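You operate a simulated robot arm through the tools that you are given. There is no shell and no other tool.

The job below is to be done with a simulated robot arm. You get a single attempt, and the scene is never put back.

Task
Oil the mould with the white tab in the vice.
Fine: the vice stands on the cabinet table; lock it before you brush; every cavity oiled; brush laid down, vice free again.

It is judged by the outcome, as a careful person would: the job done as asked, and still so three seconds after it is handed in. It fails if anything else is knocked over, pushed out of place, dropped, spilled or broken.

Robot
A 7-joint arm with a two-finger parallel gripper, fixed in place. Base frame: the origin is at the foot of the arm, x ahead of it, y to its left, z up; the work surface is at about z = 880. Lengths are in mm, angles in degrees, forces in N, time in s.
With the tool pointing down near the work surface it reaches from about 300 to 700 mm from the base axis. Its first joint turns from -66.0 to 66.0 degrees. Payload 1.57 kg.
The TCP is the grasp point between the finger pads, 30 mm short of the fingertips. In the tool frame z runs along the fingers and y along their closing line. Largest opening 110 mm; finger width 24, thickness 12; the body of the gripper, 48 by 112 mm, starts 78 mm behind the TCP.
Orientation is that of the tool frame in the base frame, as a unit quaternion [x, y, z, w]. With the fingers straight down and closing along the base's y, the tool's x points along the base's -x, its y along +y and its z along -z.

Tools
- The arm moves only by the tool apply_moves. Its argument "motion" is a list of rows, each a list of 7 numbers: the opening, from 0 (shut) to 1 (fully open), then the shift along the base's x, y, z in mm, then the turn, a rotation vector about the base's x, y, z in degrees. In form: [[claw, x, y, z, ax, ay, az], ...]. A call has 1 to 20 rows; each row is the pose to reach, as a shift and turn from the pose commanded when the call began. Each row takes 0.2 s and may step no farther than 50 mm and 8.6 degrees from the row before; otherwise, or with a gripper value out of range, the whole call is refused. A pose out of reach is approached as far as the arm can. The call stops where the force on the tool passes 40 N (or 10 N more than at its start, if that is more) or the arm is blocked; 0.2 s more then pass. The fingers move at their own pace (about 108 mm/s each) and stop on an object; they squeeze with about 26 N. The grip force told is the motor's: it shows also when the fingers shut on nothing. Time passes only in rows, and 0.2 s behind the last, so rows that repeat a pose let the fingers close. It gives the time, the measured TCP pose, the force on the tool (base axes), the opening and the grip force at its end, in the units of the frame above (readings bear some noise), with the torque about the TCP (base axes, N m) and any sound that the robot's microphone picked up, and new pictures: "show" is both (left out), scene, wrist or none.
- Cameras (640 x 400 px; columns grow to the right, rows downward): "scene" is fixed at [170.3, -401.2, 1382.1]; the picture's right is [0.74, -0.67, 0.00], its down [-0.42, -0.47, -0.77] and it looks along [0.52, 0.58, -0.63] (base axes); focal length 214 px, centre (320, 200). "wrist" rides on the gripper at [70, 16, -141] in the tool frame; the picture's right is [-0.23, 0.97, 0.00], its down [-0.86, -0.20, -0.48] and it looks along [-0.47, -0.11, 0.88] (tool axes); focal length 222 px, centre (320, 200). There is no depth. A picture from a camera that has moved, and an enlarged one, comes with that camera's place and axes in the base frame and with its lens. The place of the scene camera against the robot may be out by one fixed shift of up to 25 mm in any direction.
- zoom(camera, box): a new picture of the part [left, top, right, bottom] of that camera's present view, enlarged. It takes no simulated time.
- finish_job(): hands the job in; it is judged then, once.

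Nothing tells you positions but the pictures and the camera data. Unless the task says otherwise, let go and move clear before handing in.

The tools are called after "Emit:" as name(argument=value, ...) on one line, values as JSON. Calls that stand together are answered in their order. apply_moves: Moves the arm, as the interface text tells. Its arguments: {"type":"object","properties":{"motion":{"type":"array","items":{"type":"array","items":{"type":"number"}}},"show":{"type":"string","enum":["both","scene","wrist","none"]}},"required":["motion"]} The other tools are called the same way: zoom (camera, box) takes an enlarged picture of a part of a camera's view; finish_job () hands the job in.

At the start:

```text
clock: 0.0
tool_pos: [443.4, -31.5, 1250.3]
tool_rot: [0.001, 1.0, 0.0, 0.0]
ft_force: [0.7, 0.2, -0.2]
ft_torque: [-0.03, 0.0, 0.01]
finger_gap: 110.0
grasp_force: 0.0
```

scene: 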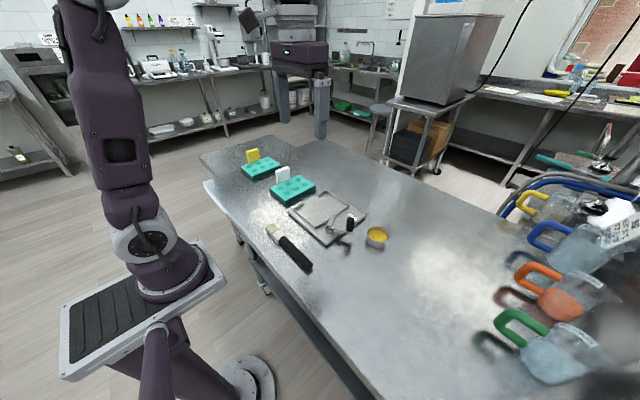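
wrist: 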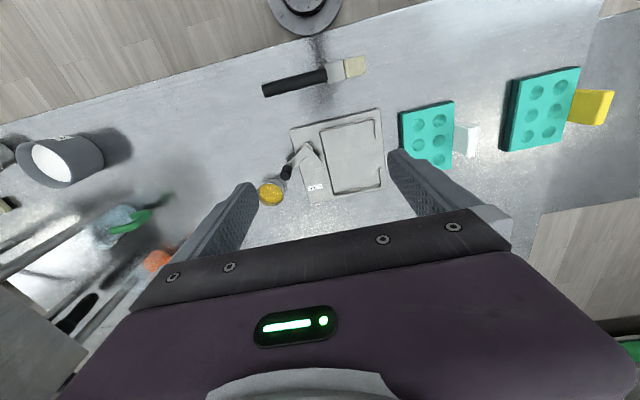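

I see a table with a brush, a flat vice/fixture with a lever, a small oil cup, and two teal moulds (one with a white tab, one with a yellow tab). I'll look closer before I move.

Emit:
zoom(camera="scene", box=[220, 130, 420, 280])

Emit:
zoom(camera="wrist", box=[240, 40, 480, 220])

Emit:
zoom(camera="wrist", box=[380, 50, 640, 200])

Emit:
zoom(camera="scene", box=[280, 180, 400, 260])

```text
2.67 times, centred on (320, 205) of scene
camera zoom: at [170.3, -401.2, 1382.1], right [0.74, -0.67, 0.0], down [-0.42, -0.47, -0.77], along [0.52, 0.58, -0.63], focal length 572 px, centre (320, 187)
```

zoom: 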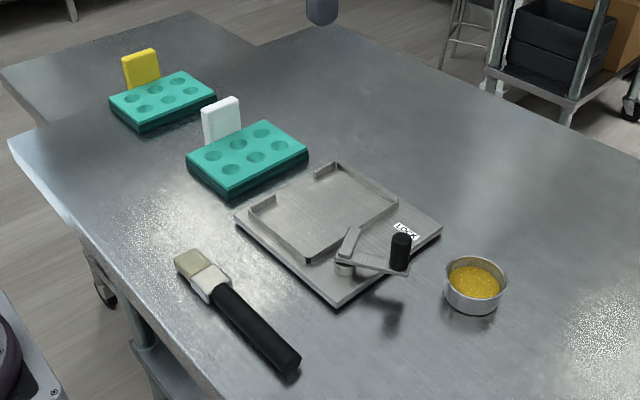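

```text
2.22 times, centred on (360, 130) of wrist
camera zoom: at [374.7, -14.0, 1391.0], right [0.23, 0.97, 0.0], down [0.86, -0.2, 0.48], along [0.47, -0.11, -0.88], focal length 494 px, centre (231, 356)
```

zoom: 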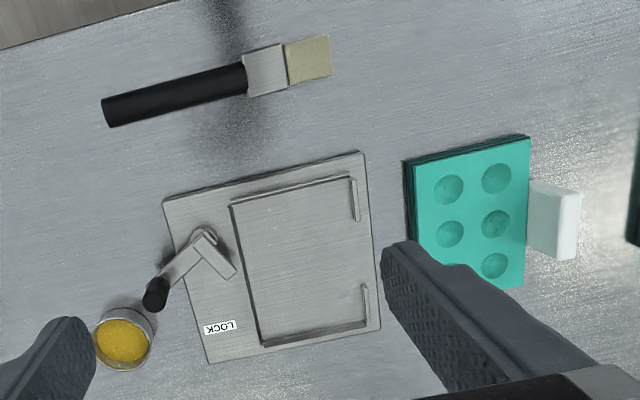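

```text
2.46 times, centred on (510, 125) of wrist
camera zoom: at [374.7, -14.0, 1391.0], right [0.23, 0.97, 0.0], down [0.86, -0.2, 0.48], along [0.47, -0.11, -0.88], focal length 547 px, centre (-148, 385)
```

zoom: 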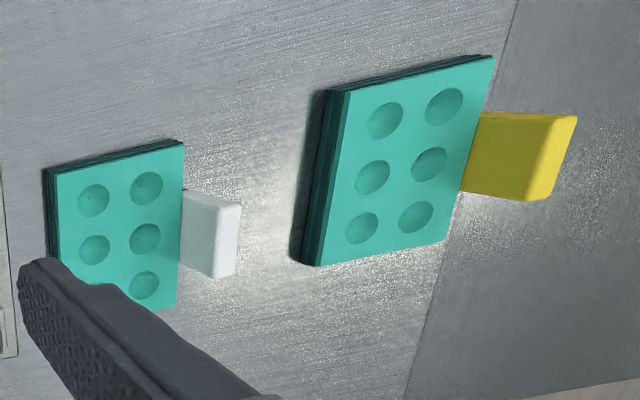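

```text
5.00 times, centred on (340, 220) of scene
camera zoom: at [170.3, -401.2, 1382.1], right [0.74, -0.67, 0.0], down [-0.42, -0.47, -0.77], along [0.52, 0.58, -0.63], focal length 1072 px, centre (220, 100)
```

zoom: 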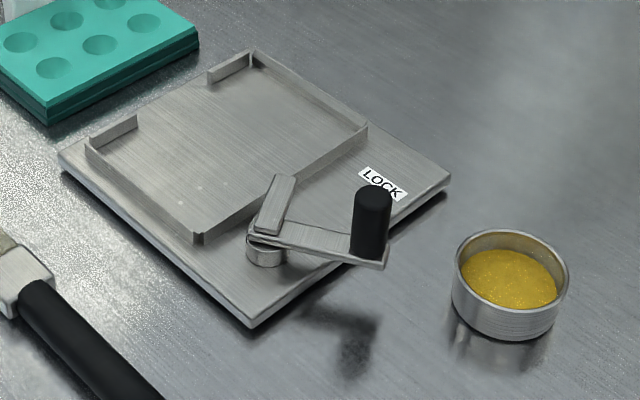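

The table holds the vice plate at about x 458–645, y −104..93, with a nest open toward +y. The white-tab mould is around (550, 188), the brush lies along x≈370, and the oil cup is near (587, −185). I'll move the wrist camera closer to the white-tab mould to measure it.

Emit:
apply_moves(motion=[[1, 0, 32, -25, 0, 0, 0], [1, 0, 64, -50, 0, 0, 0], [1, 0, 96, -75, 0, 0, 0], [1, 0, 128, -100, 0, 0, 0], [1, 0, 160, -125, 0, 0, 0], [1, 0, 190, -150, 0, 0, 0], [1, 0, 190, -150, 0, 0, 0]])

```text
clock: 1.6
tool_pos: [443.0, 160.6, 1100.5]
tool_rot: [0.0, 1.0, 0.0, -0.001]
ft_force: [0.4, -0.2, -1.1]
ft_torque: [0.02, -0.02, -0.02]
finger_gap: 110.0
grasp_force: 0.2
camera wrist: at [373.6, 177.8, 1242.8], right [0.23, 0.97, 0.0], down [0.86, -0.2, 0.48], along [0.47, -0.11, -0.88], focal length 222 px, centre (320, 200)
```

scene: 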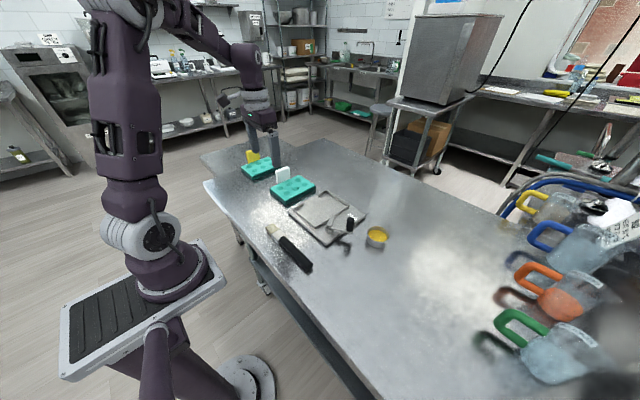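
wrist: 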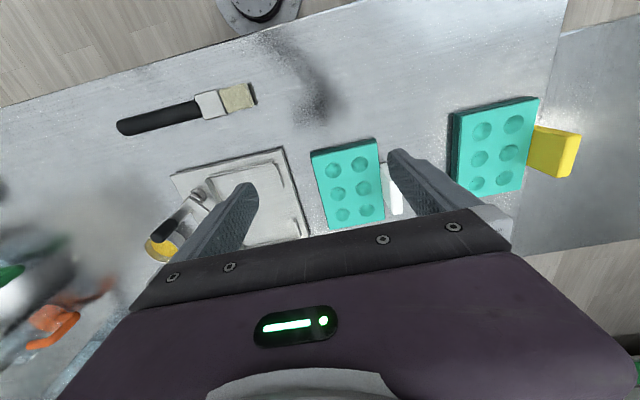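

The white-tab mould is now between the fingers in view. I'll zoom in to measure it.

Emit:
zoom(camera="wrist", box=[280, 120, 440, 240])

Emit:
zoom(camera="wrist", box=[100, 60, 320, 260])

Emit:
zoom(camera="scene", box=[230, 130, 350, 220])

```text
3.33 times, centred on (360, 180) of wrist
camera zoom: at [373.6, 177.8, 1242.8], right [0.23, 0.97, 0.0], down [0.86, -0.2, 0.48], along [0.47, -0.11, -0.88], focal length 740 px, centre (187, 267)
```

zoom: 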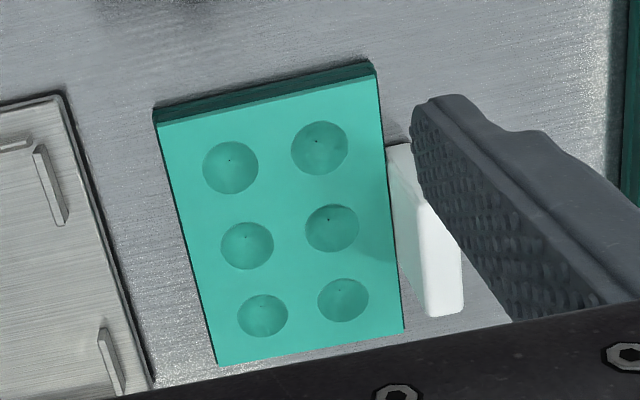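

```text
2.00 times, centred on (210, 160) of wrist
camera zoom: at [373.6, 177.8, 1242.8], right [0.23, 0.97, 0.0], down [0.86, -0.2, 0.48], along [0.47, -0.11, -0.88], focal length 444 px, centre (540, 280)
```

zoom: 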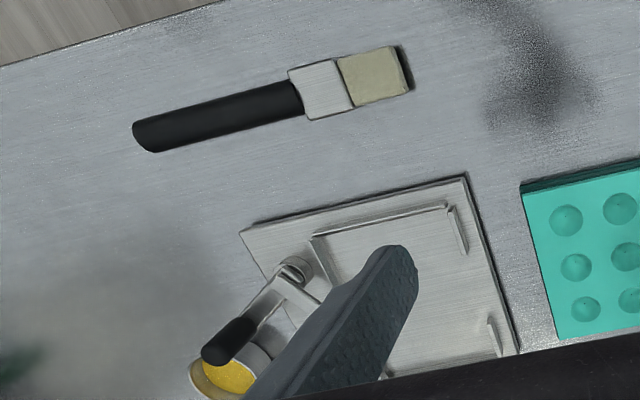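

```text
4.44 times, centred on (290, 175) of scene
camera zoom: at [170.3, -401.1, 1382.1], right [0.74, -0.67, 0.0], down [-0.42, -0.47, -0.77], along [0.52, 0.58, -0.63], focal length 953 px, centre (453, 311)
```

zoom: 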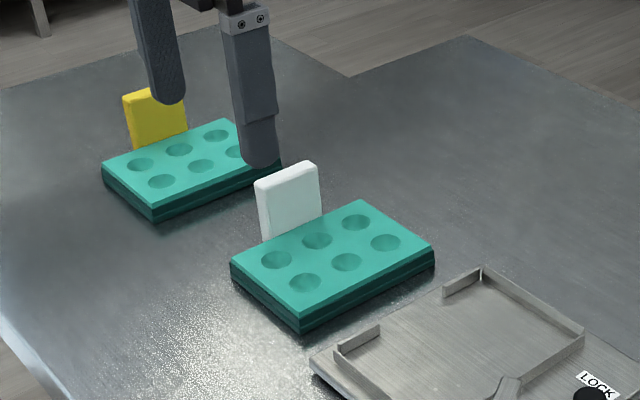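

The mould measures about 143×103 mm with its top at z≈905. The white tab stands at x≈522–585, y≈246–264, with its top at about z 945. Next I'll look at the vice nest and lever from above.

Emit:
apply_moves(motion=[[1, 20, -26, -6, 0, 0, 0], [1, 40, -52, -12, 0, 0, 0], [1, 60, -78, -18, 0, 0, 0], [1, 80, -104, -24, 0, 0, 0], [1, 100, -130, -30, 0, 0, 0], [1, 117, -155, -40, 0, 0, 0], [1, 117, -155, -40, 0, 0, 0]], show="wrist")

```text
clock: 3.2
tool_pos: [561.3, 4.3, 1059.5]
tool_rot: [0.0, 1.0, 0.0, 0.0]
ft_force: [-0.7, 0.3, 1.3]
ft_torque: [-0.02, 0.0, -0.02]
finger_gap: 109.9
grasp_force: 0.1
camera wrist: at [491.4, 21.1, 1200.5], right [0.23, 0.97, 0.0], down [0.86, -0.2, 0.48], along [0.47, -0.11, -0.88], focal length 222 px, centre (320, 200)
```

wrist: 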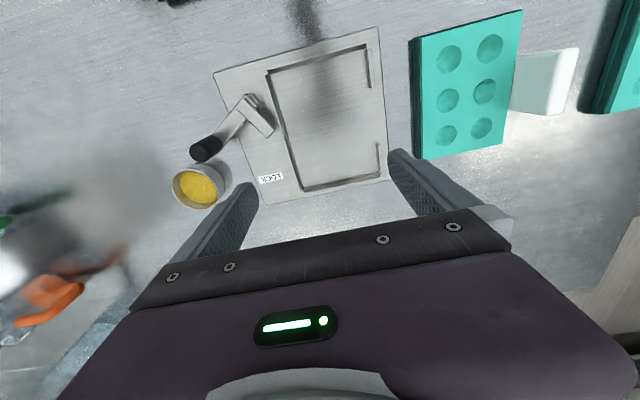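

Emit:
zoom(camera="wrist", box=[240, 20, 400, 120])

Emit:
zoom(camera="wrist", box=[240, 110, 400, 210])

Emit:
zoom(camera="wrist", box=[160, 70, 320, 220])

Emit:
zoom(camera="wrist", box=[400, 0, 600, 170])

```text
4.00 times, centred on (320, 70) of wrist
camera zoom: at [491.4, 21.1, 1200.5], right [0.23, 0.97, 0.0], down [0.86, -0.2, 0.48], along [0.47, -0.11, -0.88], focal length 888 px, centre (320, 720)
```

zoom: 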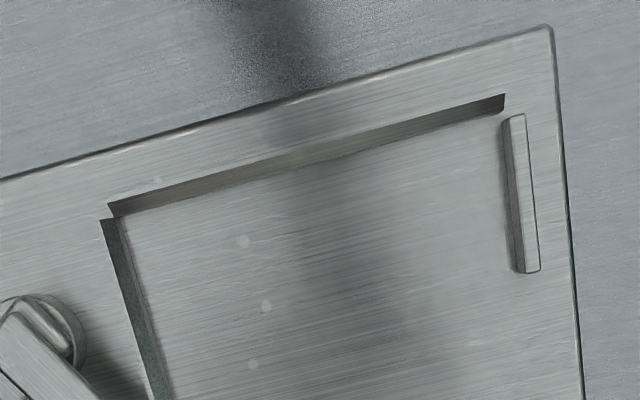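

```text
4.00 times, centred on (320, 160) of wrist
camera zoom: at [491.4, 21.1, 1200.5], right [0.23, 0.97, 0.0], down [0.86, -0.2, 0.48], along [0.47, -0.11, -0.88], focal length 888 px, centre (320, 360)
```

zoom: 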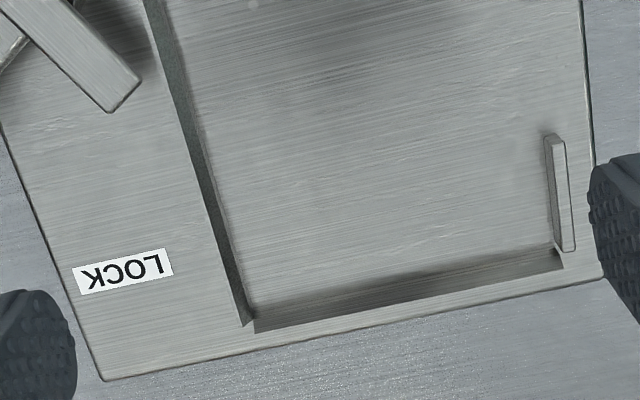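

```text
2.67 times, centred on (240, 145) of wrist
camera zoom: at [491.4, 21.1, 1200.5], right [0.23, 0.97, 0.0], down [0.86, -0.2, 0.48], along [0.47, -0.11, -0.88], focal length 592 px, centre (533, 347)
```

zoom: 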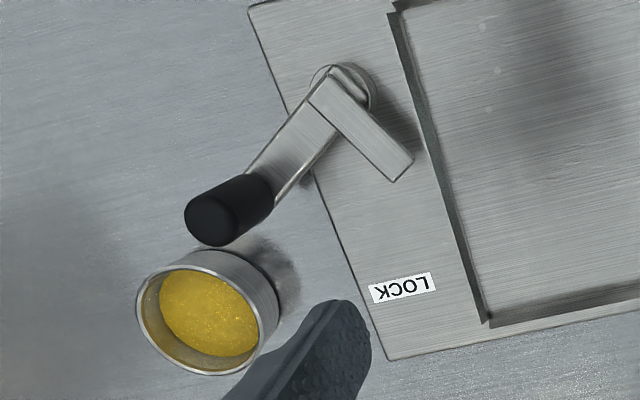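

```text
2.35 times, centred on (500, 85) of wrist
camera zoom: at [491.4, 21.1, 1200.5], right [0.23, 0.97, 0.0], down [0.86, -0.2, 0.48], along [0.47, -0.11, -0.88], focal length 523 px, centre (-104, 471)
```

zoom: 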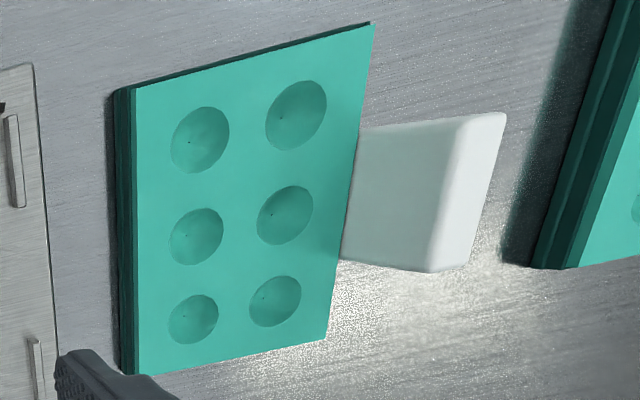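

The nest has side walls and two lips on the +y side with a gap for the tab. I'll check the nest and lever from the scene camera at higher zoom.

Emit:
zoom(camera="scene", box=[284, 185, 372, 250])

Emit:
zoom(camera="scene", box=[320, 200, 370, 240])

Emit:
zoom(camera="wrist", box=[190, 80, 290, 190])

```text
6.15 times, centred on (328, 218) of scene
camera zoom: at [170.3, -401.2, 1382.1], right [0.74, -0.67, 0.0], down [-0.42, -0.47, -0.77], along [0.52, 0.58, -0.63], focal length 1320 px, centre (271, 92)
```

zoom: 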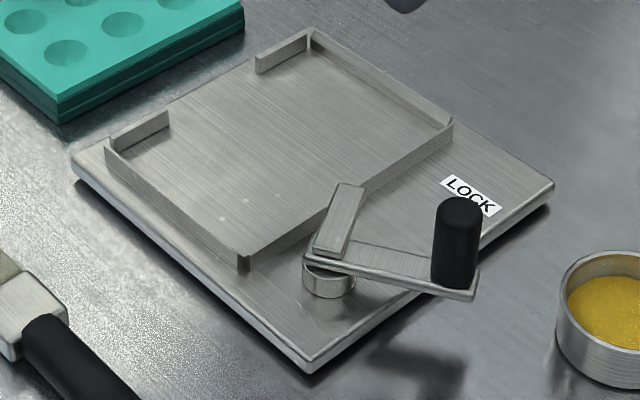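

```text
10.00 times, centred on (345, 220) of scene
camera zoom: at [170.3, -401.2, 1382.1], right [0.74, -0.67, 0.0], down [-0.42, -0.47, -0.77], along [0.52, 0.58, -0.63], focal length 2145 px, centre (70, 0)
```

zoom: 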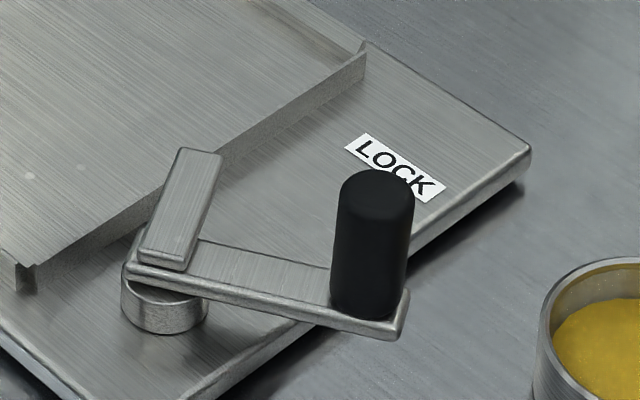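

```text
3.64 times, centred on (240, 135) of wrist
camera zoom: at [491.4, 21.1, 1200.5], right [0.23, 0.97, 0.0], down [0.86, -0.2, 0.48], along [0.47, -0.11, -0.88], focal length 808 px, centre (611, 436)
```

zoom: 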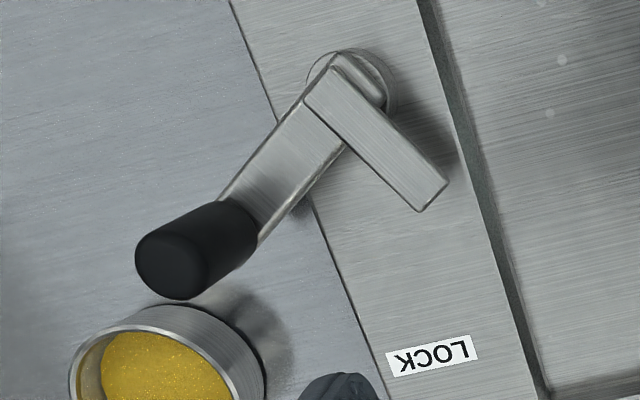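

The walls are thin and stand about 12 mm above the plate. The lever pivots near (498, −73), its knob is near (531, −127), and LOCK is reached by swinging the handle toward +x. I'll take a lower, tilted view to compare the clamp arm's height with the mould's.

Emit:
apply_moves(motion=[[1, -30, -13, -10, 0, -5, 0], [1, -60, -26, -20, 0, -10, 0], [1, -90, -39, -30, 0, -15, 0], [1, -120, -52, -40, 0, -20, 0], [1, -150, -65, -50, 0, -25, 0], [1, -165, -75, -60, 0, -30, 0], [1, -175, -78, -70, 0, -35, 0], [1, -175, -78, -70, 0, -35, 0]])

```text
clock: 5.0
tool_pos: [419.1, -76.4, 1002.2]
tool_rot: [0.001, 0.954, -0.001, 0.299]
ft_force: [0.7, -0.3, -0.1]
ft_torque: [0.01, -0.02, -0.05]
finger_gap: 110.1
grasp_force: 0.1
out of reach, approached as far as the arm can: row 6, 7, 8
camera wrist: at [281.0, -58.8, 1078.5], right [0.19, 0.97, 0.13], down [0.43, -0.2, 0.88], along [0.88, -0.11, -0.45], focal length 222 px, centre (320, 200)
```

scene: 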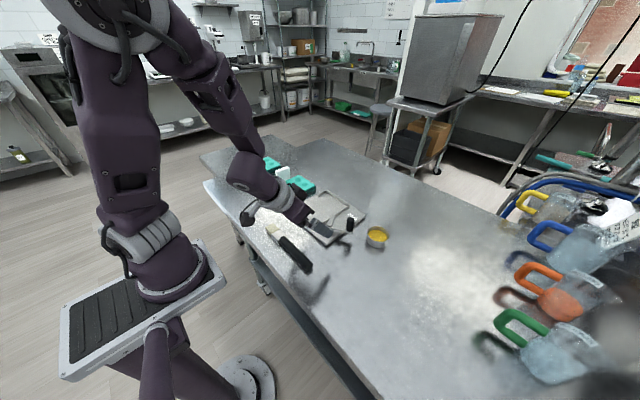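
wrist: 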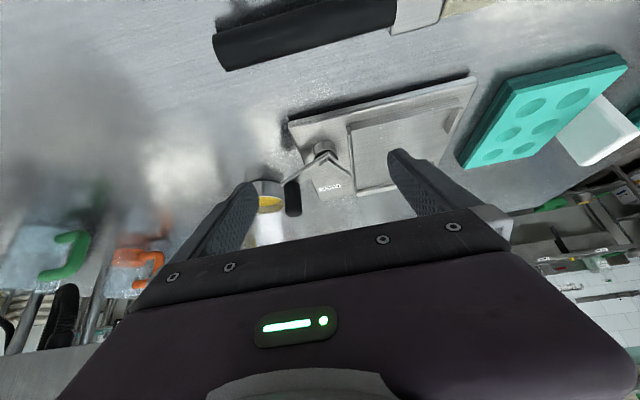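

The picture is upside-down in this pose, but it shows the lever and mould from the side. I'll zoom in.

Emit:
zoom(camera="wrist", box=[270, 70, 490, 220])

Emit:
zoom(camera="wrist", box=[440, 30, 640, 190])

Emit:
zoom(camera="wrist", box=[270, 130, 370, 220])

Emit:
zoom(camera="wrist", box=[200, 0, 480, 90])

```text
2.67 times, centred on (380, 145) of wrist
camera zoom: at [281.0, -58.8, 1078.5], right [0.19, 0.97, 0.13], down [0.43, -0.2, 0.88], along [0.88, -0.11, -0.45], focal length 592 px, centre (160, 347)
```

zoom: 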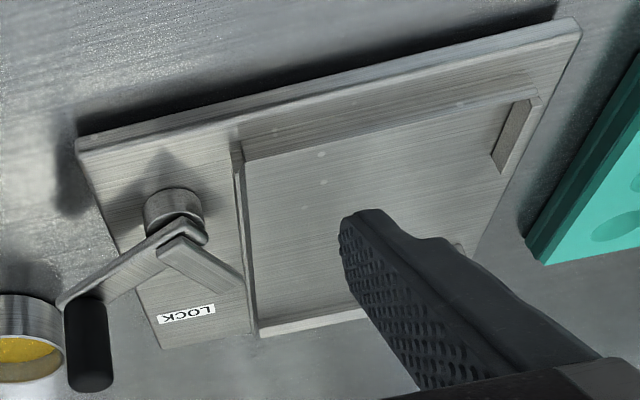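

```text
2.50 times, centred on (540, 110) of wrist
camera zoom: at [281.0, -58.8, 1078.5], right [0.19, 0.97, 0.13], down [0.43, -0.2, 0.88], along [0.88, -0.11, -0.45], focal length 555 px, centre (-230, 425)
```

zoom: 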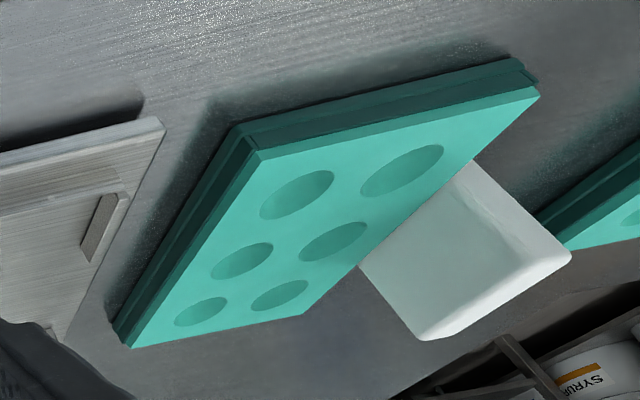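

```text
4.44 times, centred on (320, 175) of wrist
camera zoom: at [281.0, -58.8, 1078.5], right [0.19, 0.97, 0.13], down [0.43, -0.2, 0.88], along [0.88, -0.11, -0.45], focal length 987 px, centre (320, 311)
```

zoom: 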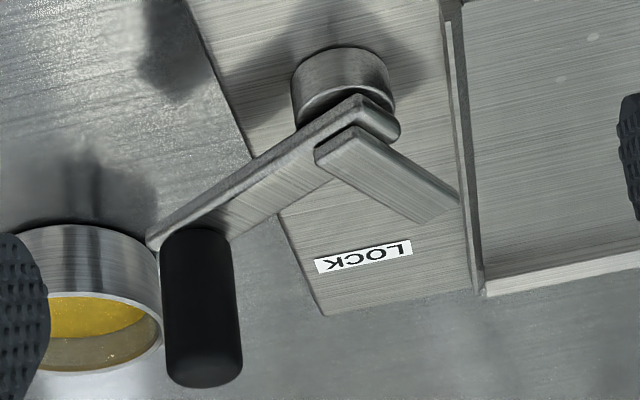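

```text
2.29 times, centred on (340, 45) of wrist
camera zoom: at [281.0, -58.8, 1078.5], right [0.19, 0.97, 0.13], down [0.43, -0.2, 0.88], along [0.88, -0.11, -0.45], focal length 508 px, centre (274, 554)
```

zoom: 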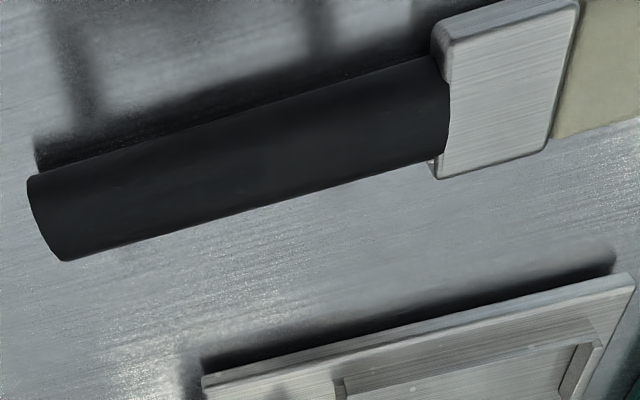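

The clamp bar's underside is at about z 912, just above where the mould top will sit in the nest (about 909). The mould is about 20 mm thick and its tab is about 60×16 mm, reaching z≈950, so I'll use the tab as the handle. I'll straighten the tool and go above the tab.

Emit:
apply_moves(motion=[[1, 10, 10, 20, 0, 6, 0], [1, 30, 40, 50, 0, 13, 0], [1, 50, 80, 70, 0, 20, 0], [1, 70, 120, 90, 0, 27, 0], [1, 90, 160, 100, 0, 35, 0], [1, 110, 200, 100, 0, 35, 0], [1, 130, 240, 100, 0, 35, 0], [0.6, 150, 280, 100, 0, 35, 0], [0.6, 166, 325, 80, 0, 35, 0], [0.6, 166, 325, 80, 0, 35, 0]])

```text
refused: row 9 steps farther than a row can; nothing moved
```

Emit:
apply_moves(motion=[[1, 10, 10, 20, 0, 6, 0], [1, 30, 40, 50, 0, 13, 0], [1, 50, 80, 70, 0, 20, 0], [1, 70, 120, 90, 0, 27, 0], [1, 90, 160, 100, 0, 35, 0], [1, 110, 200, 100, 0, 35, 0], [1, 130, 240, 100, 0, 35, 0], [0.6, 150, 280, 100, 0, 35, 0], [0.6, 166, 320, 90, 0, 35, 0], [0.6, 166, 325, 80, 0, 35, 0], [0.6, 166, 325, 80, 0, 35, 0]])

```text
clock: 7.4
tool_pos: [586.9, 246.0, 1081.5]
tool_rot: [0.0, 1.0, 0.0, 0.0]
ft_force: [0.0, 0.1, 0.1]
ft_torque: [-0.03, -0.01, -0.01]
finger_gap: 66.0
grasp_force: 0.1
out of reach, approached as far as the arm can: row 1
camera wrist: at [518.7, 263.3, 1222.4], right [0.23, 0.97, 0.0], down [0.86, -0.2, 0.48], along [0.47, -0.11, -0.88], focal length 222 px, centre (320, 200)
```

scene: 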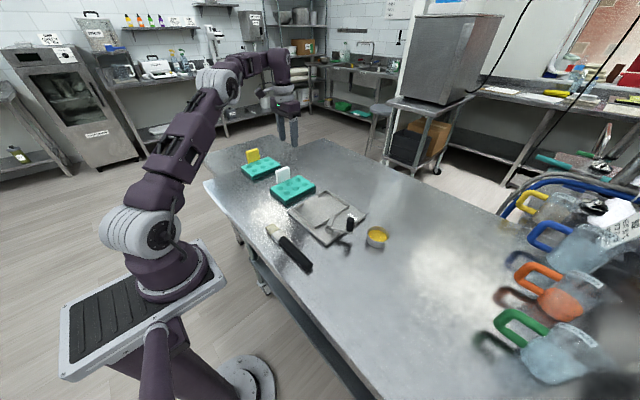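
wrist: 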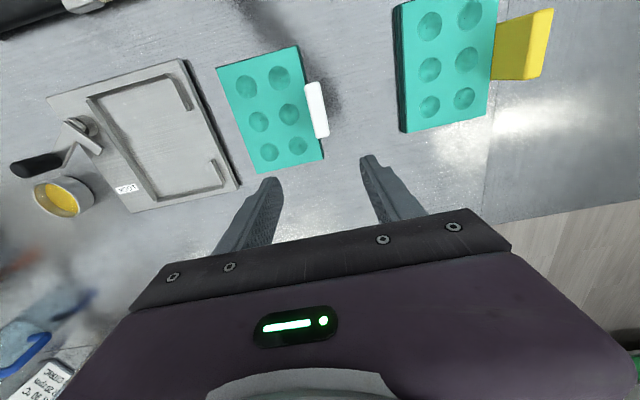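

The camera is nearly above the white tab now, so I'll measure it precisely.

Emit:
zoom(camera="wrist", box=[200, 30, 360, 190])

Emit:
zoom(camera="wrist", box=[280, 60, 360, 150])

```text
2.50 times, centred on (280, 110) of wrist
camera zoom: at [518.7, 263.3, 1222.4], right [0.23, 0.97, 0.0], down [0.86, -0.2, 0.48], along [0.47, -0.11, -0.88], focal length 555 px, centre (420, 425)
```

zoom: 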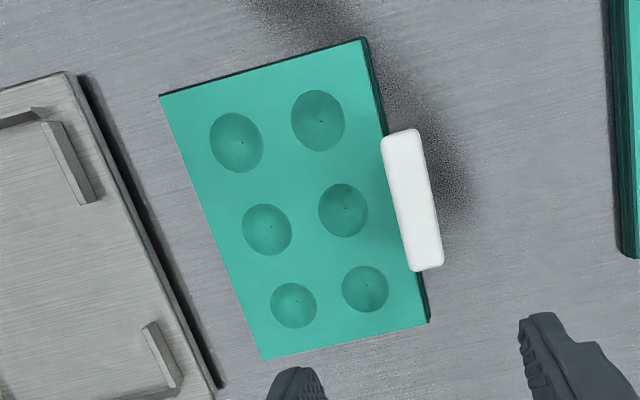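

```text
4.44 times, centred on (320, 105) of wrist
camera zoom: at [518.7, 263.3, 1222.4], right [0.23, 0.97, 0.0], down [0.86, -0.2, 0.48], along [0.47, -0.11, -0.88], focal length 987 px, centre (320, 622)
```

zoom: 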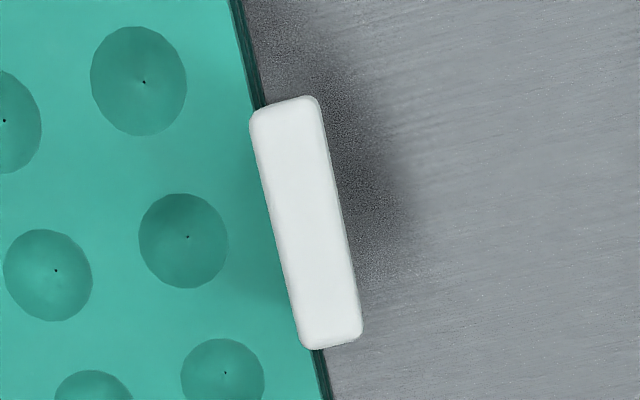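

The tab is centred at about (548.5, 252) and the mould at about (548.5, 190). Its x position already matches the nest, so I only need to lift it and shift it about −175 mm in y. I'll align above the tab.

Emit:
apply_moves(motion=[[0.45, -20, 4, -20, 0, 0, 0], [0.45, -38.5, 6, -50, 0, 0, 0], [0.45, -38.5, 6, -80, 0, 0, 0], [0.45, -38.5, 6, -80, 0, 0, 0]])

```text
clock: 8.4
tool_pos: [549.9, 254.0, 1001.3]
tool_rot: [0.001, 1.0, 0.0, 0.0]
ft_force: [-0.1, -0.3, -0.2]
ft_torque: [0.02, -0.02, 0.0]
finger_gap: 49.8
grasp_force: 0.0
camera wrist: at [481.6, 270.9, 1143.0], right [0.23, 0.97, 0.0], down [0.86, -0.2, 0.48], along [0.47, -0.11, -0.88], focal length 222 px, centre (320, 200)
```

scene: 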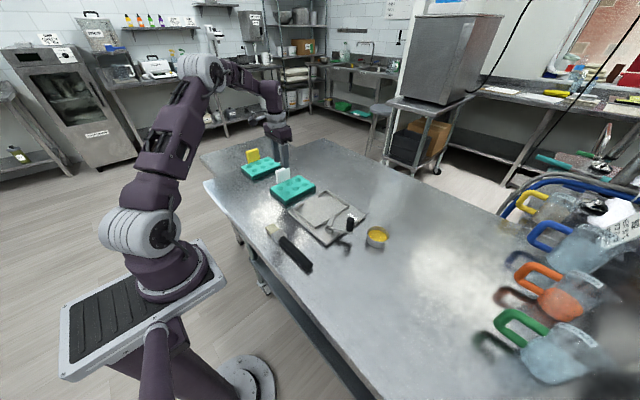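
wrist: 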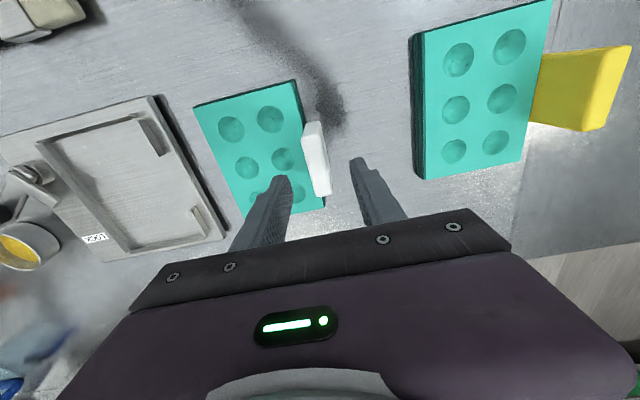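

Emit:
zoom(camera="wrist", box=[240, 100, 400, 220])

```text
3.33 times, centred on (320, 160) of wrist
camera zoom: at [481.6, 270.9, 1143.0], right [0.23, 0.97, 0.0], down [0.86, -0.2, 0.48], along [0.47, -0.11, -0.88], focal length 740 px, centre (320, 333)
```

zoom: 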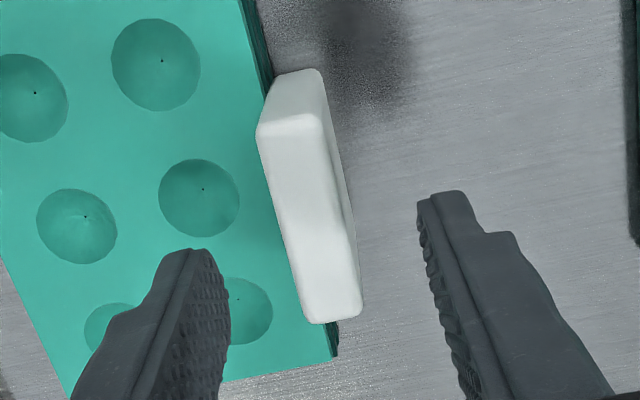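

The tab sits between the fingers in y. I'll descend so the fingertips stop just above the mould's top face, then close.

Emit:
apply_moves(motion=[[0.45, -0.5, -1.5, -30, 0, 0, 0], [0.45, -0.5, -1.5, -50, 0, 0, 0], [0.45, -0.5, -1.5, -63, 0, 0, 0], [0.45, -0.5, -1.5, -63, 0, 0, 0]])

```text
clock: 9.4
tool_pos: [550.5, 255.5, 938.1]
tool_rot: [0.0, 1.0, 0.0, 0.0]
ft_force: [0.4, -0.5, -0.4]
ft_torque: [0.03, -0.03, 0.01]
finger_gap: 49.6
grasp_force: 0.0
camera wrist: at [481.3, 272.0, 1078.6], right [0.23, 0.97, 0.0], down [0.86, -0.2, 0.48], along [0.47, -0.11, -0.88], focal length 222 px, centre (320, 200)
```

scene: 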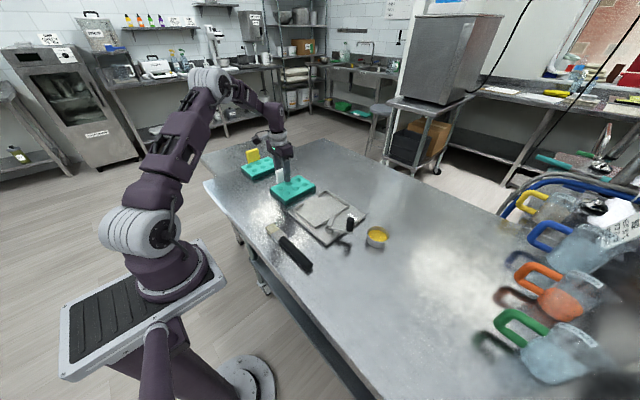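
wrist: 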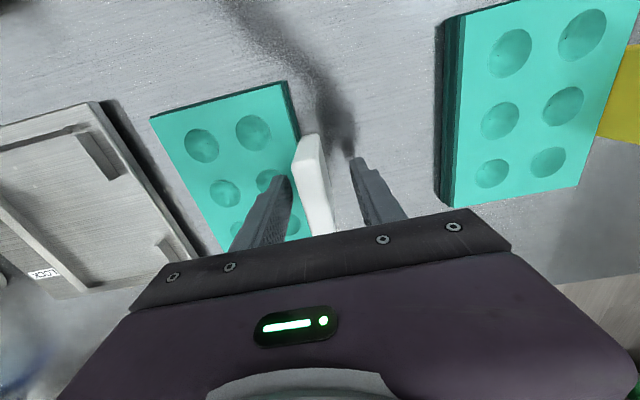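

Emit:
zoom(camera="wrist", box=[240, 110, 400, 250])

Emit:
zoom(camera="scene", box=[240, 130, 330, 210])

```text
2.86 times, centred on (320, 180) of wrist
camera zoom: at [481.3, 272.0, 1078.6], right [0.23, 0.97, 0.0], down [0.86, -0.2, 0.48], along [0.47, -0.11, -0.88], focal length 635 px, centre (320, 257)
```

zoom: 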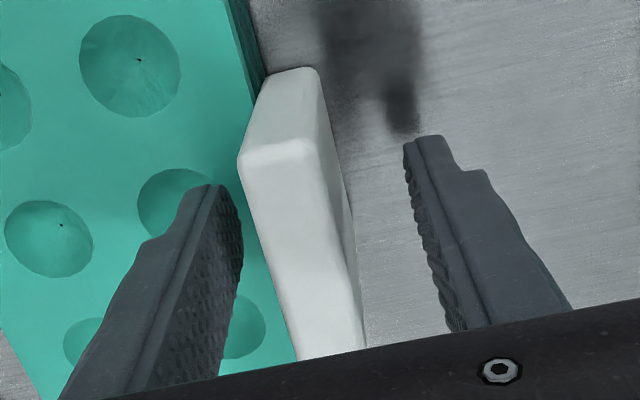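

```text
5.00 times, centred on (285, 170) of scene
camera zoom: at [170.3, -401.2, 1382.1], right [0.74, -0.67, 0.0], down [-0.42, -0.47, -0.77], along [0.52, 0.58, -0.63], focal length 1072 px, centre (495, 350)
```

zoom: 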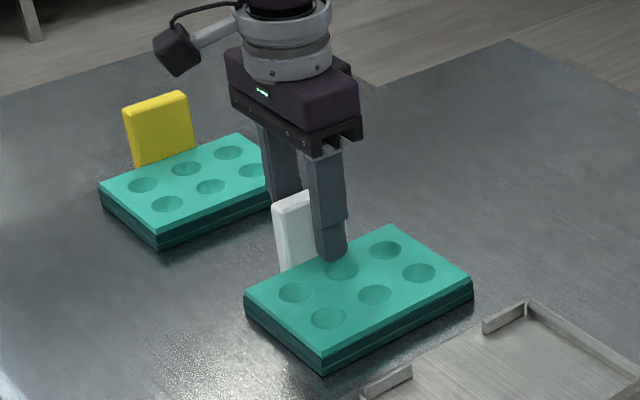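

The tab centre is about 2.5 mm toward −y of the finger centre. I'll correct that and close the gripper.

Emit:
apply_moves(motion=[[0.45, 0, -2.5, -1, 0, 0, 0], [0.3, 0, -2.5, -1, 0, 0, 0], [0.1, 0, -2.5, -1, 0, 0, 0], [0, 0, -2.5, -1, 0, 0, 0], [0, 0, -2.5, -1, 0, 0, 0]])

```text
clock: 10.6
tool_pos: [549.7, 252.5, 936.6]
tool_rot: [0.0, 1.0, 0.0, 0.0]
ft_force: [0.3, 0.9, 0.8]
ft_torque: [-0.01, 0.01, 0.0]
finger_gap: 17.5
grasp_force: 25.9
camera wrist: at [480.6, 269.0, 1077.5], right [0.23, 0.97, 0.0], down [0.86, -0.2, 0.48], along [0.47, -0.11, -0.88], focal length 222 px, centre (320, 200)
```

scene: 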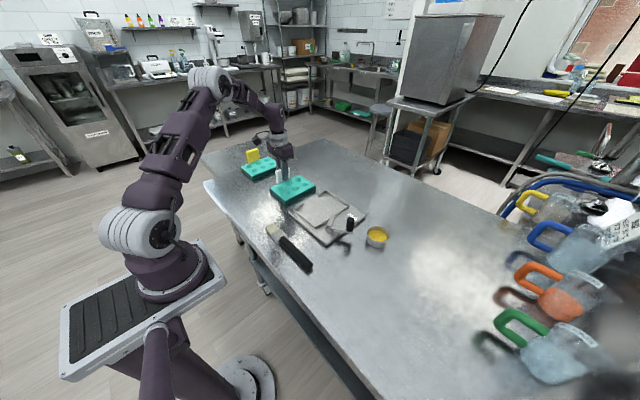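
wrist: 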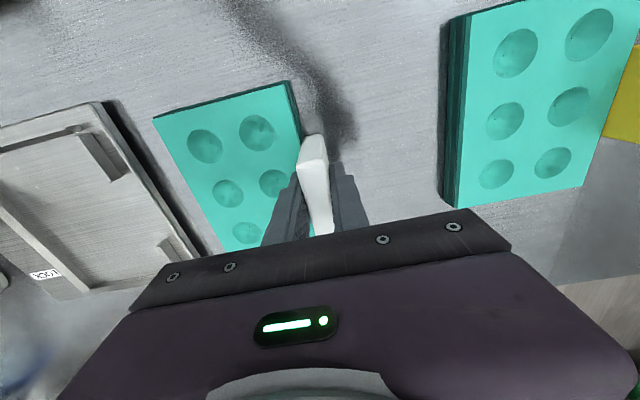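

The tab is gripped at 17.5 mm. I'll lift slowly and check the weight and any droop.

Emit:
apply_moves(motion=[[0, 0, 0, 4, 0, 0, 0], [0, 0, 0, 10, 0, 0, 0], [0, 0, 0, 20, 0, 0, 0], [0, 0, 0, 35, 0, 0, 0], [0, 0, 0, 50, 0, 0, 0], [0, 0, 0, 50, 0, 0, 0]])

```text
clock: 12.0
tool_pos: [550.1, 251.8, 988.3]
tool_rot: [0.0, 1.0, 0.0, -0.001]
ft_force: [-0.1, -0.3, -1.0]
ft_torque: [0.07, 0.03, 0.0]
finger_gap: 17.6
grasp_force: 25.9
camera wrist: at [480.4, 269.5, 1128.5], right [0.23, 0.97, 0.0], down [0.86, -0.2, 0.48], along [0.47, -0.11, -0.88], focal length 222 px, centre (320, 200)
```

scene: 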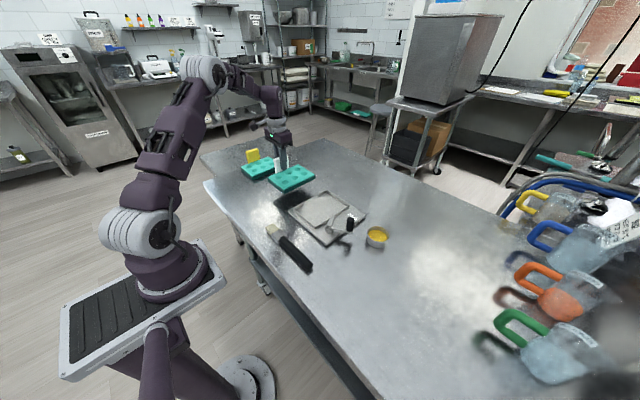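
wrist: 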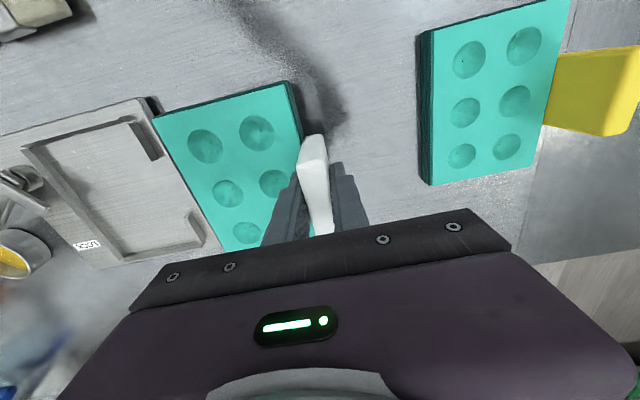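

The mould is light and hangs level. I'll carry it over the nest at this height and check alignment from above before lowering.

Emit:
apply_moves(motion=[[0, 0, -30, 2, 0, 0, 0], [0, 0, -65, 2, 0, 0, 0], [0, 0, -100, 2, 0, 0, 0], [0, 0, -135, 2, 0, 0, 0], [0, 0, -165, 2, 0, 0, 0], [0, 0, -175, 2, 0, 0, 0], [0, 0, -175, 2, 0, 0, 0]])

```text
clock: 13.6
tool_pos: [549.5, 77.0, 988.5]
tool_rot: [0.0, 1.0, 0.0, 0.001]
ft_force: [-0.2, 0.5, -1.5]
ft_torque: [0.06, 0.0, 0.02]
finger_gap: 17.7
grasp_force: 26.5
camera wrist: at [480.4, 92.3, 1129.8], right [0.23, 0.97, 0.0], down [0.86, -0.2, 0.48], along [0.47, -0.11, -0.88], focal length 222 px, centre (320, 200)
```

scene: 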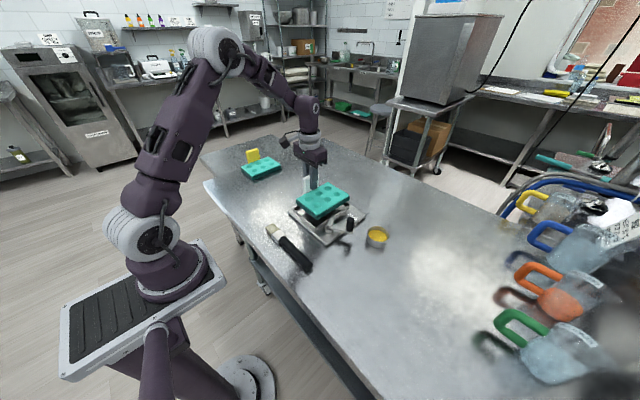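
wrist: 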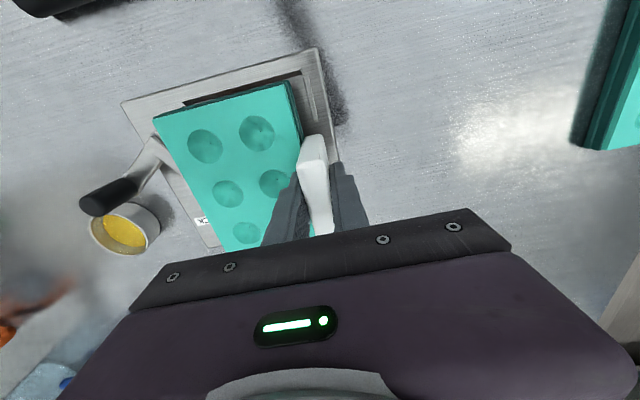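

Emit:
zoom(camera="wrist", box=[110, 40, 360, 250])

Emit:
zoom(camera="scene", box=[280, 170, 380, 250])

```text
1.90 times, centred on (235, 145) of wrist
camera zoom: at [480.4, 92.3, 1129.8], right [0.23, 0.97, 0.0], down [0.86, -0.2, 0.48], along [0.47, -0.11, -0.88], focal length 423 px, centre (482, 305)
```

zoom: 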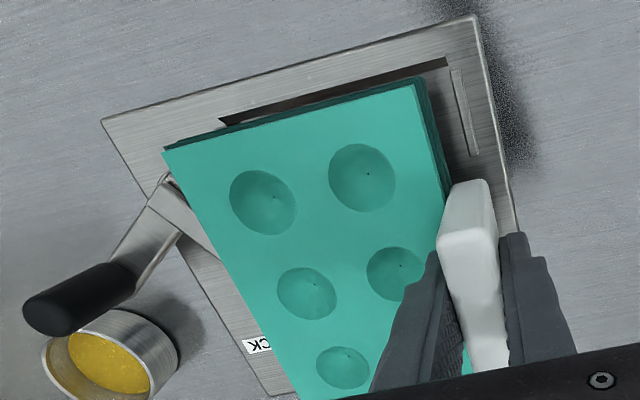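

```text
5.00 times, centred on (330, 210) of scene
camera zoom: at [170.3, -401.2, 1382.1], right [0.74, -0.67, 0.0], down [-0.42, -0.47, -0.77], along [0.52, 0.58, -0.63], focal length 1072 px, centre (270, 150)
```

zoom: 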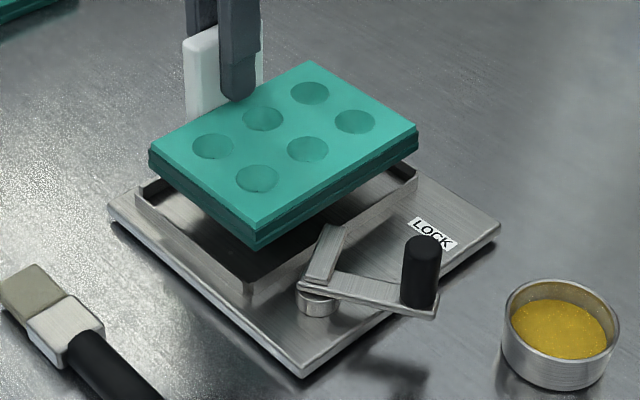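

The mould is about 3–4 mm too close to the −y wall, while its x position looks good. I'll shift +3 mm in y, then lower to just above the seat.

Emit:
apply_moves(motion=[[0, 0, 3, 0, 0, 0, 0], [0, 0, 3, -12, 0, 0, 0], [0, 0, 3, -24, 0, 0, 0], [0, 0, 3, -32, 0, 0, 0], [0, 0, 3, -38, 0, 0, 0], [0, 0, 3, -38, 0, 0, 0]])

```text
clock: 15.0
tool_pos: [550.7, 82.2, 951.8]
tool_rot: [-0.001, 1.0, 0.002, 0.002]
ft_force: [1.1, 23.0, 23.4]
ft_torque: [-1.07, -0.09, -0.07]
finger_gap: 20.3
grasp_force: 26.0
camera wrist: at [480.3, 98.7, 1092.4], right [0.22, 0.97, 0.0], down [0.85, -0.2, 0.48], along [0.47, -0.1, -0.88], focal length 222 px, centre (320, 200)
```

scene: 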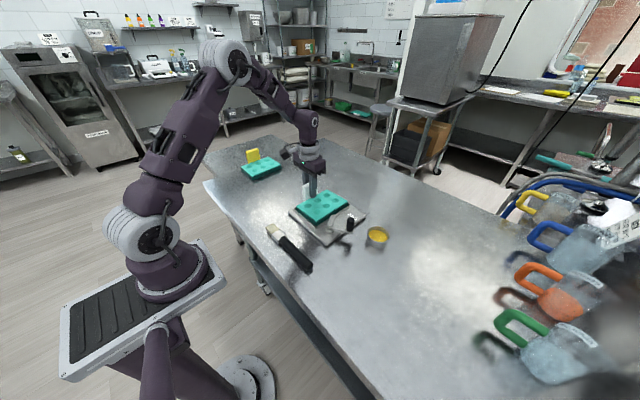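
wrist: 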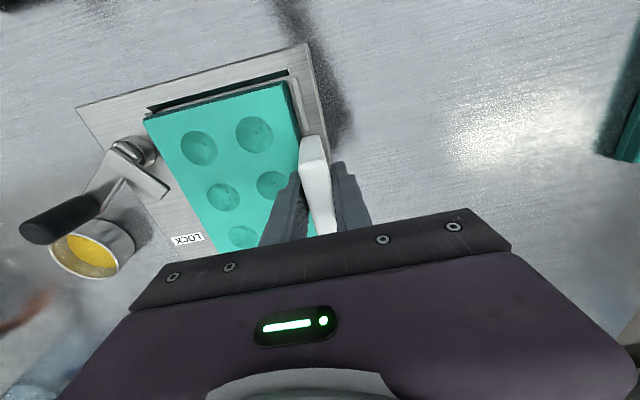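

The mould has caught on something, with 23 N in both y and z, probably the −y wall's top edge. I'll look at it and then back off.

Emit:
zoom(camera="wrist", box=[70, 40, 350, 250])

Emit:
zoom(camera="scene", box=[280, 170, 380, 250])

```text
1.90 times, centred on (210, 145) of wrist
camera zoom: at [480.3, 98.7, 1092.4], right [0.22, 0.97, 0.0], down [0.85, -0.2, 0.48], along [0.47, -0.1, -0.88], focal length 423 px, centre (530, 305)
```

zoom: 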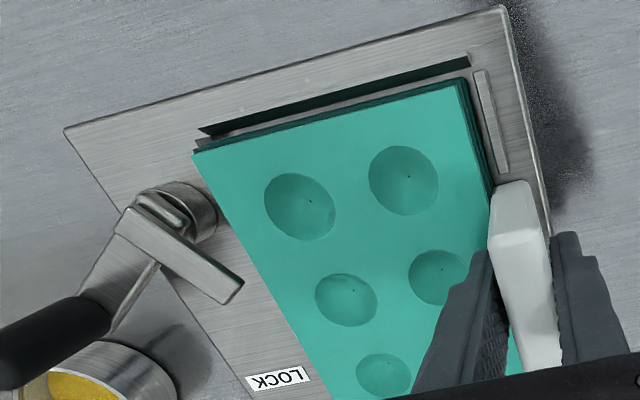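

```text
5.00 times, centred on (330, 210) of scene
camera zoom: at [169.9, -400.5, 1382.3], right [0.74, -0.67, 0.0], down [-0.42, -0.47, -0.77], along [0.52, 0.58, -0.63], focal length 1072 px, centre (270, 150)
```

zoom: 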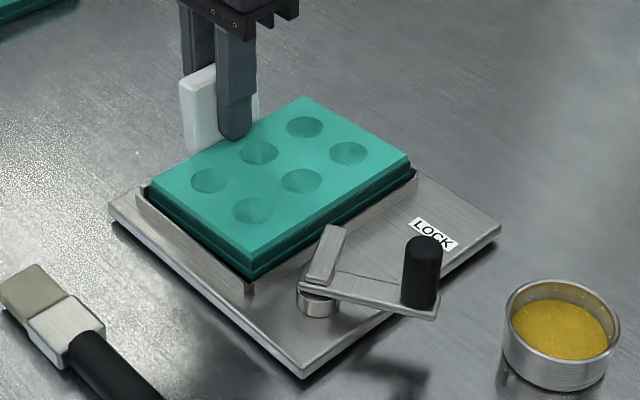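

The mould's lower −y edge is sitting on top of the wall. I'll raise it clear and re-measure.

Emit:
apply_moves(motion=[[0, 0, 0, 5, 0, 0, 0], [0, 0, 0, 15, 0, 0, 0], [0, 0, 0, 25, 0, 0, 0], [0, 0, 0, 25, 0, 0, 0]])

```text
clock: 16.0
tool_pos: [548.6, 78.5, 974.7]
tool_rot: [0.0, 1.0, 0.001, -0.001]
ft_force: [-0.9, -0.3, -0.4]
ft_torque: [0.07, -0.01, -0.01]
finger_gap: 17.6
grasp_force: 25.8
camera wrist: at [479.7, 96.6, 1117.0], right [0.23, 0.97, 0.0], down [0.86, -0.2, 0.48], along [0.46, -0.11, -0.88], focal length 222 px, centre (320, 200)
```

scene: 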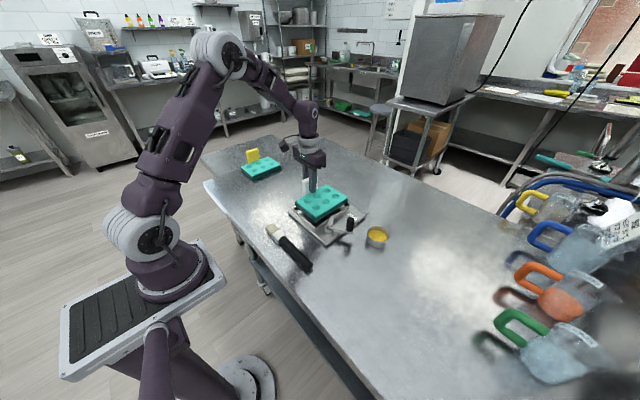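
wrist: 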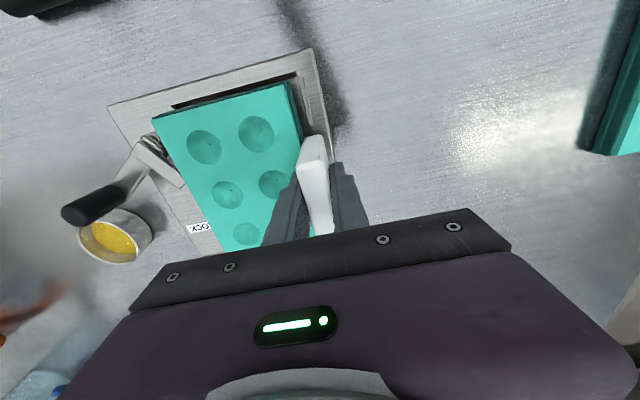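

Emit:
zoom(camera="wrist", box=[140, 40, 340, 165])

Emit:
zoom(camera="scene", box=[290, 170, 380, 245])

```text
3.20 times, centred on (240, 102) of wrist
camera zoom: at [479.7, 96.6, 1117.0], right [0.23, 0.97, 0.0], down [0.86, -0.2, 0.48], along [0.46, -0.11, -0.88], focal length 711 px, centre (576, 512)
```

zoom: 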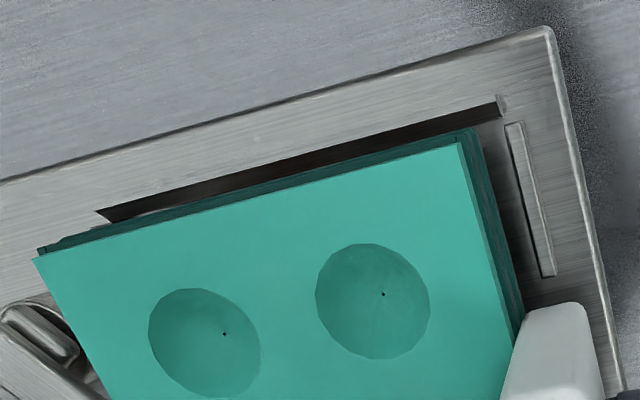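

```text
5.33 times, centred on (335, 208) of scene
camera zoom: at [170.3, -401.2, 1382.1], right [0.74, -0.67, 0.0], down [-0.42, -0.47, -0.77], along [0.52, 0.58, -0.63], focal length 1144 px, centre (240, 160)
```

zoom: 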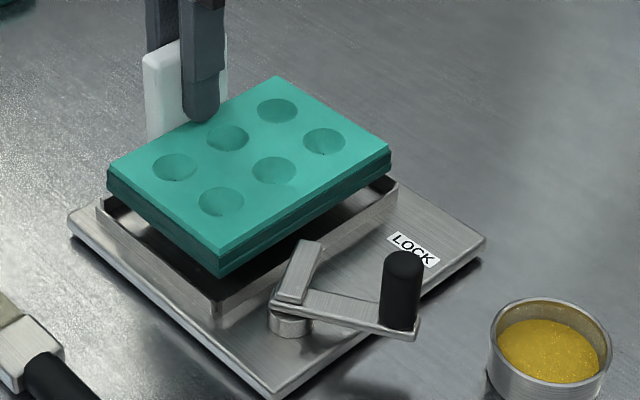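

The mould's base is slightly wider than its top, about 109 mm across y, and it needs about +3.5 mm more in y to sit centred between the wall and the lips. I'll shift and lower in small steps.

Emit:
apply_moves(motion=[[0, 0, 3.5, 0, 0, 0, 0], [0, 0, 3.5, -8, 0, 0, 0], [0, 0, 3.5, -14, 0, 0, 0], [0, 0, 3.5, -18, 0, 0, 0], [0, 0, 3.5, -21, 0, 0, 0], [0, 0, 3.5, -21, 0, 0, 0]])

```text
clock: 17.4
tool_pos: [549.1, 83.0, 955.4]
tool_rot: [0.001, 1.0, 0.0, 0.0]
ft_force: [0.1, 0.0, -1.0]
ft_torque: [0.07, -0.04, 0.01]
finger_gap: 17.5
grasp_force: 26.6
camera wrist: at [479.3, 100.6, 1096.3], right [0.23, 0.97, 0.0], down [0.86, -0.2, 0.48], along [0.47, -0.11, -0.88], focal length 222 px, centre (320, 200)
```

scene: 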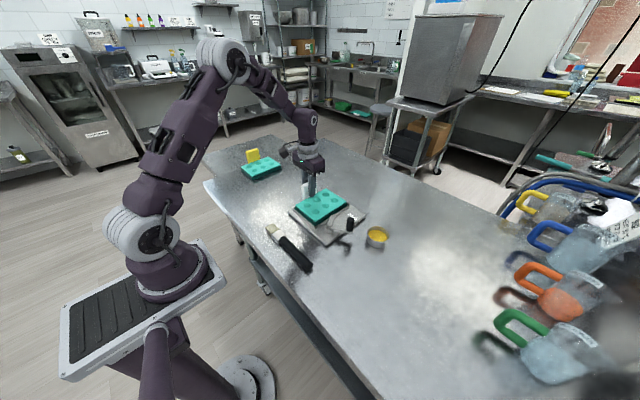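
wrist: 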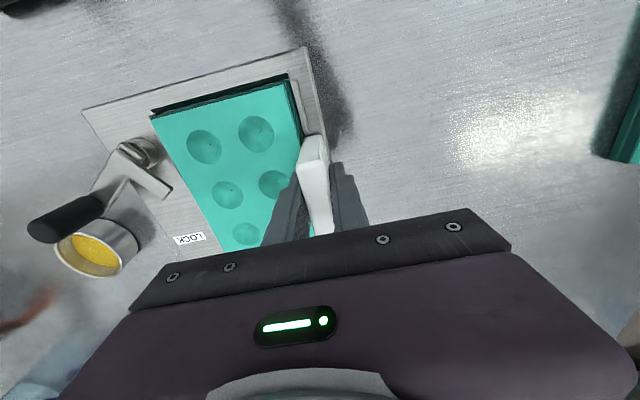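

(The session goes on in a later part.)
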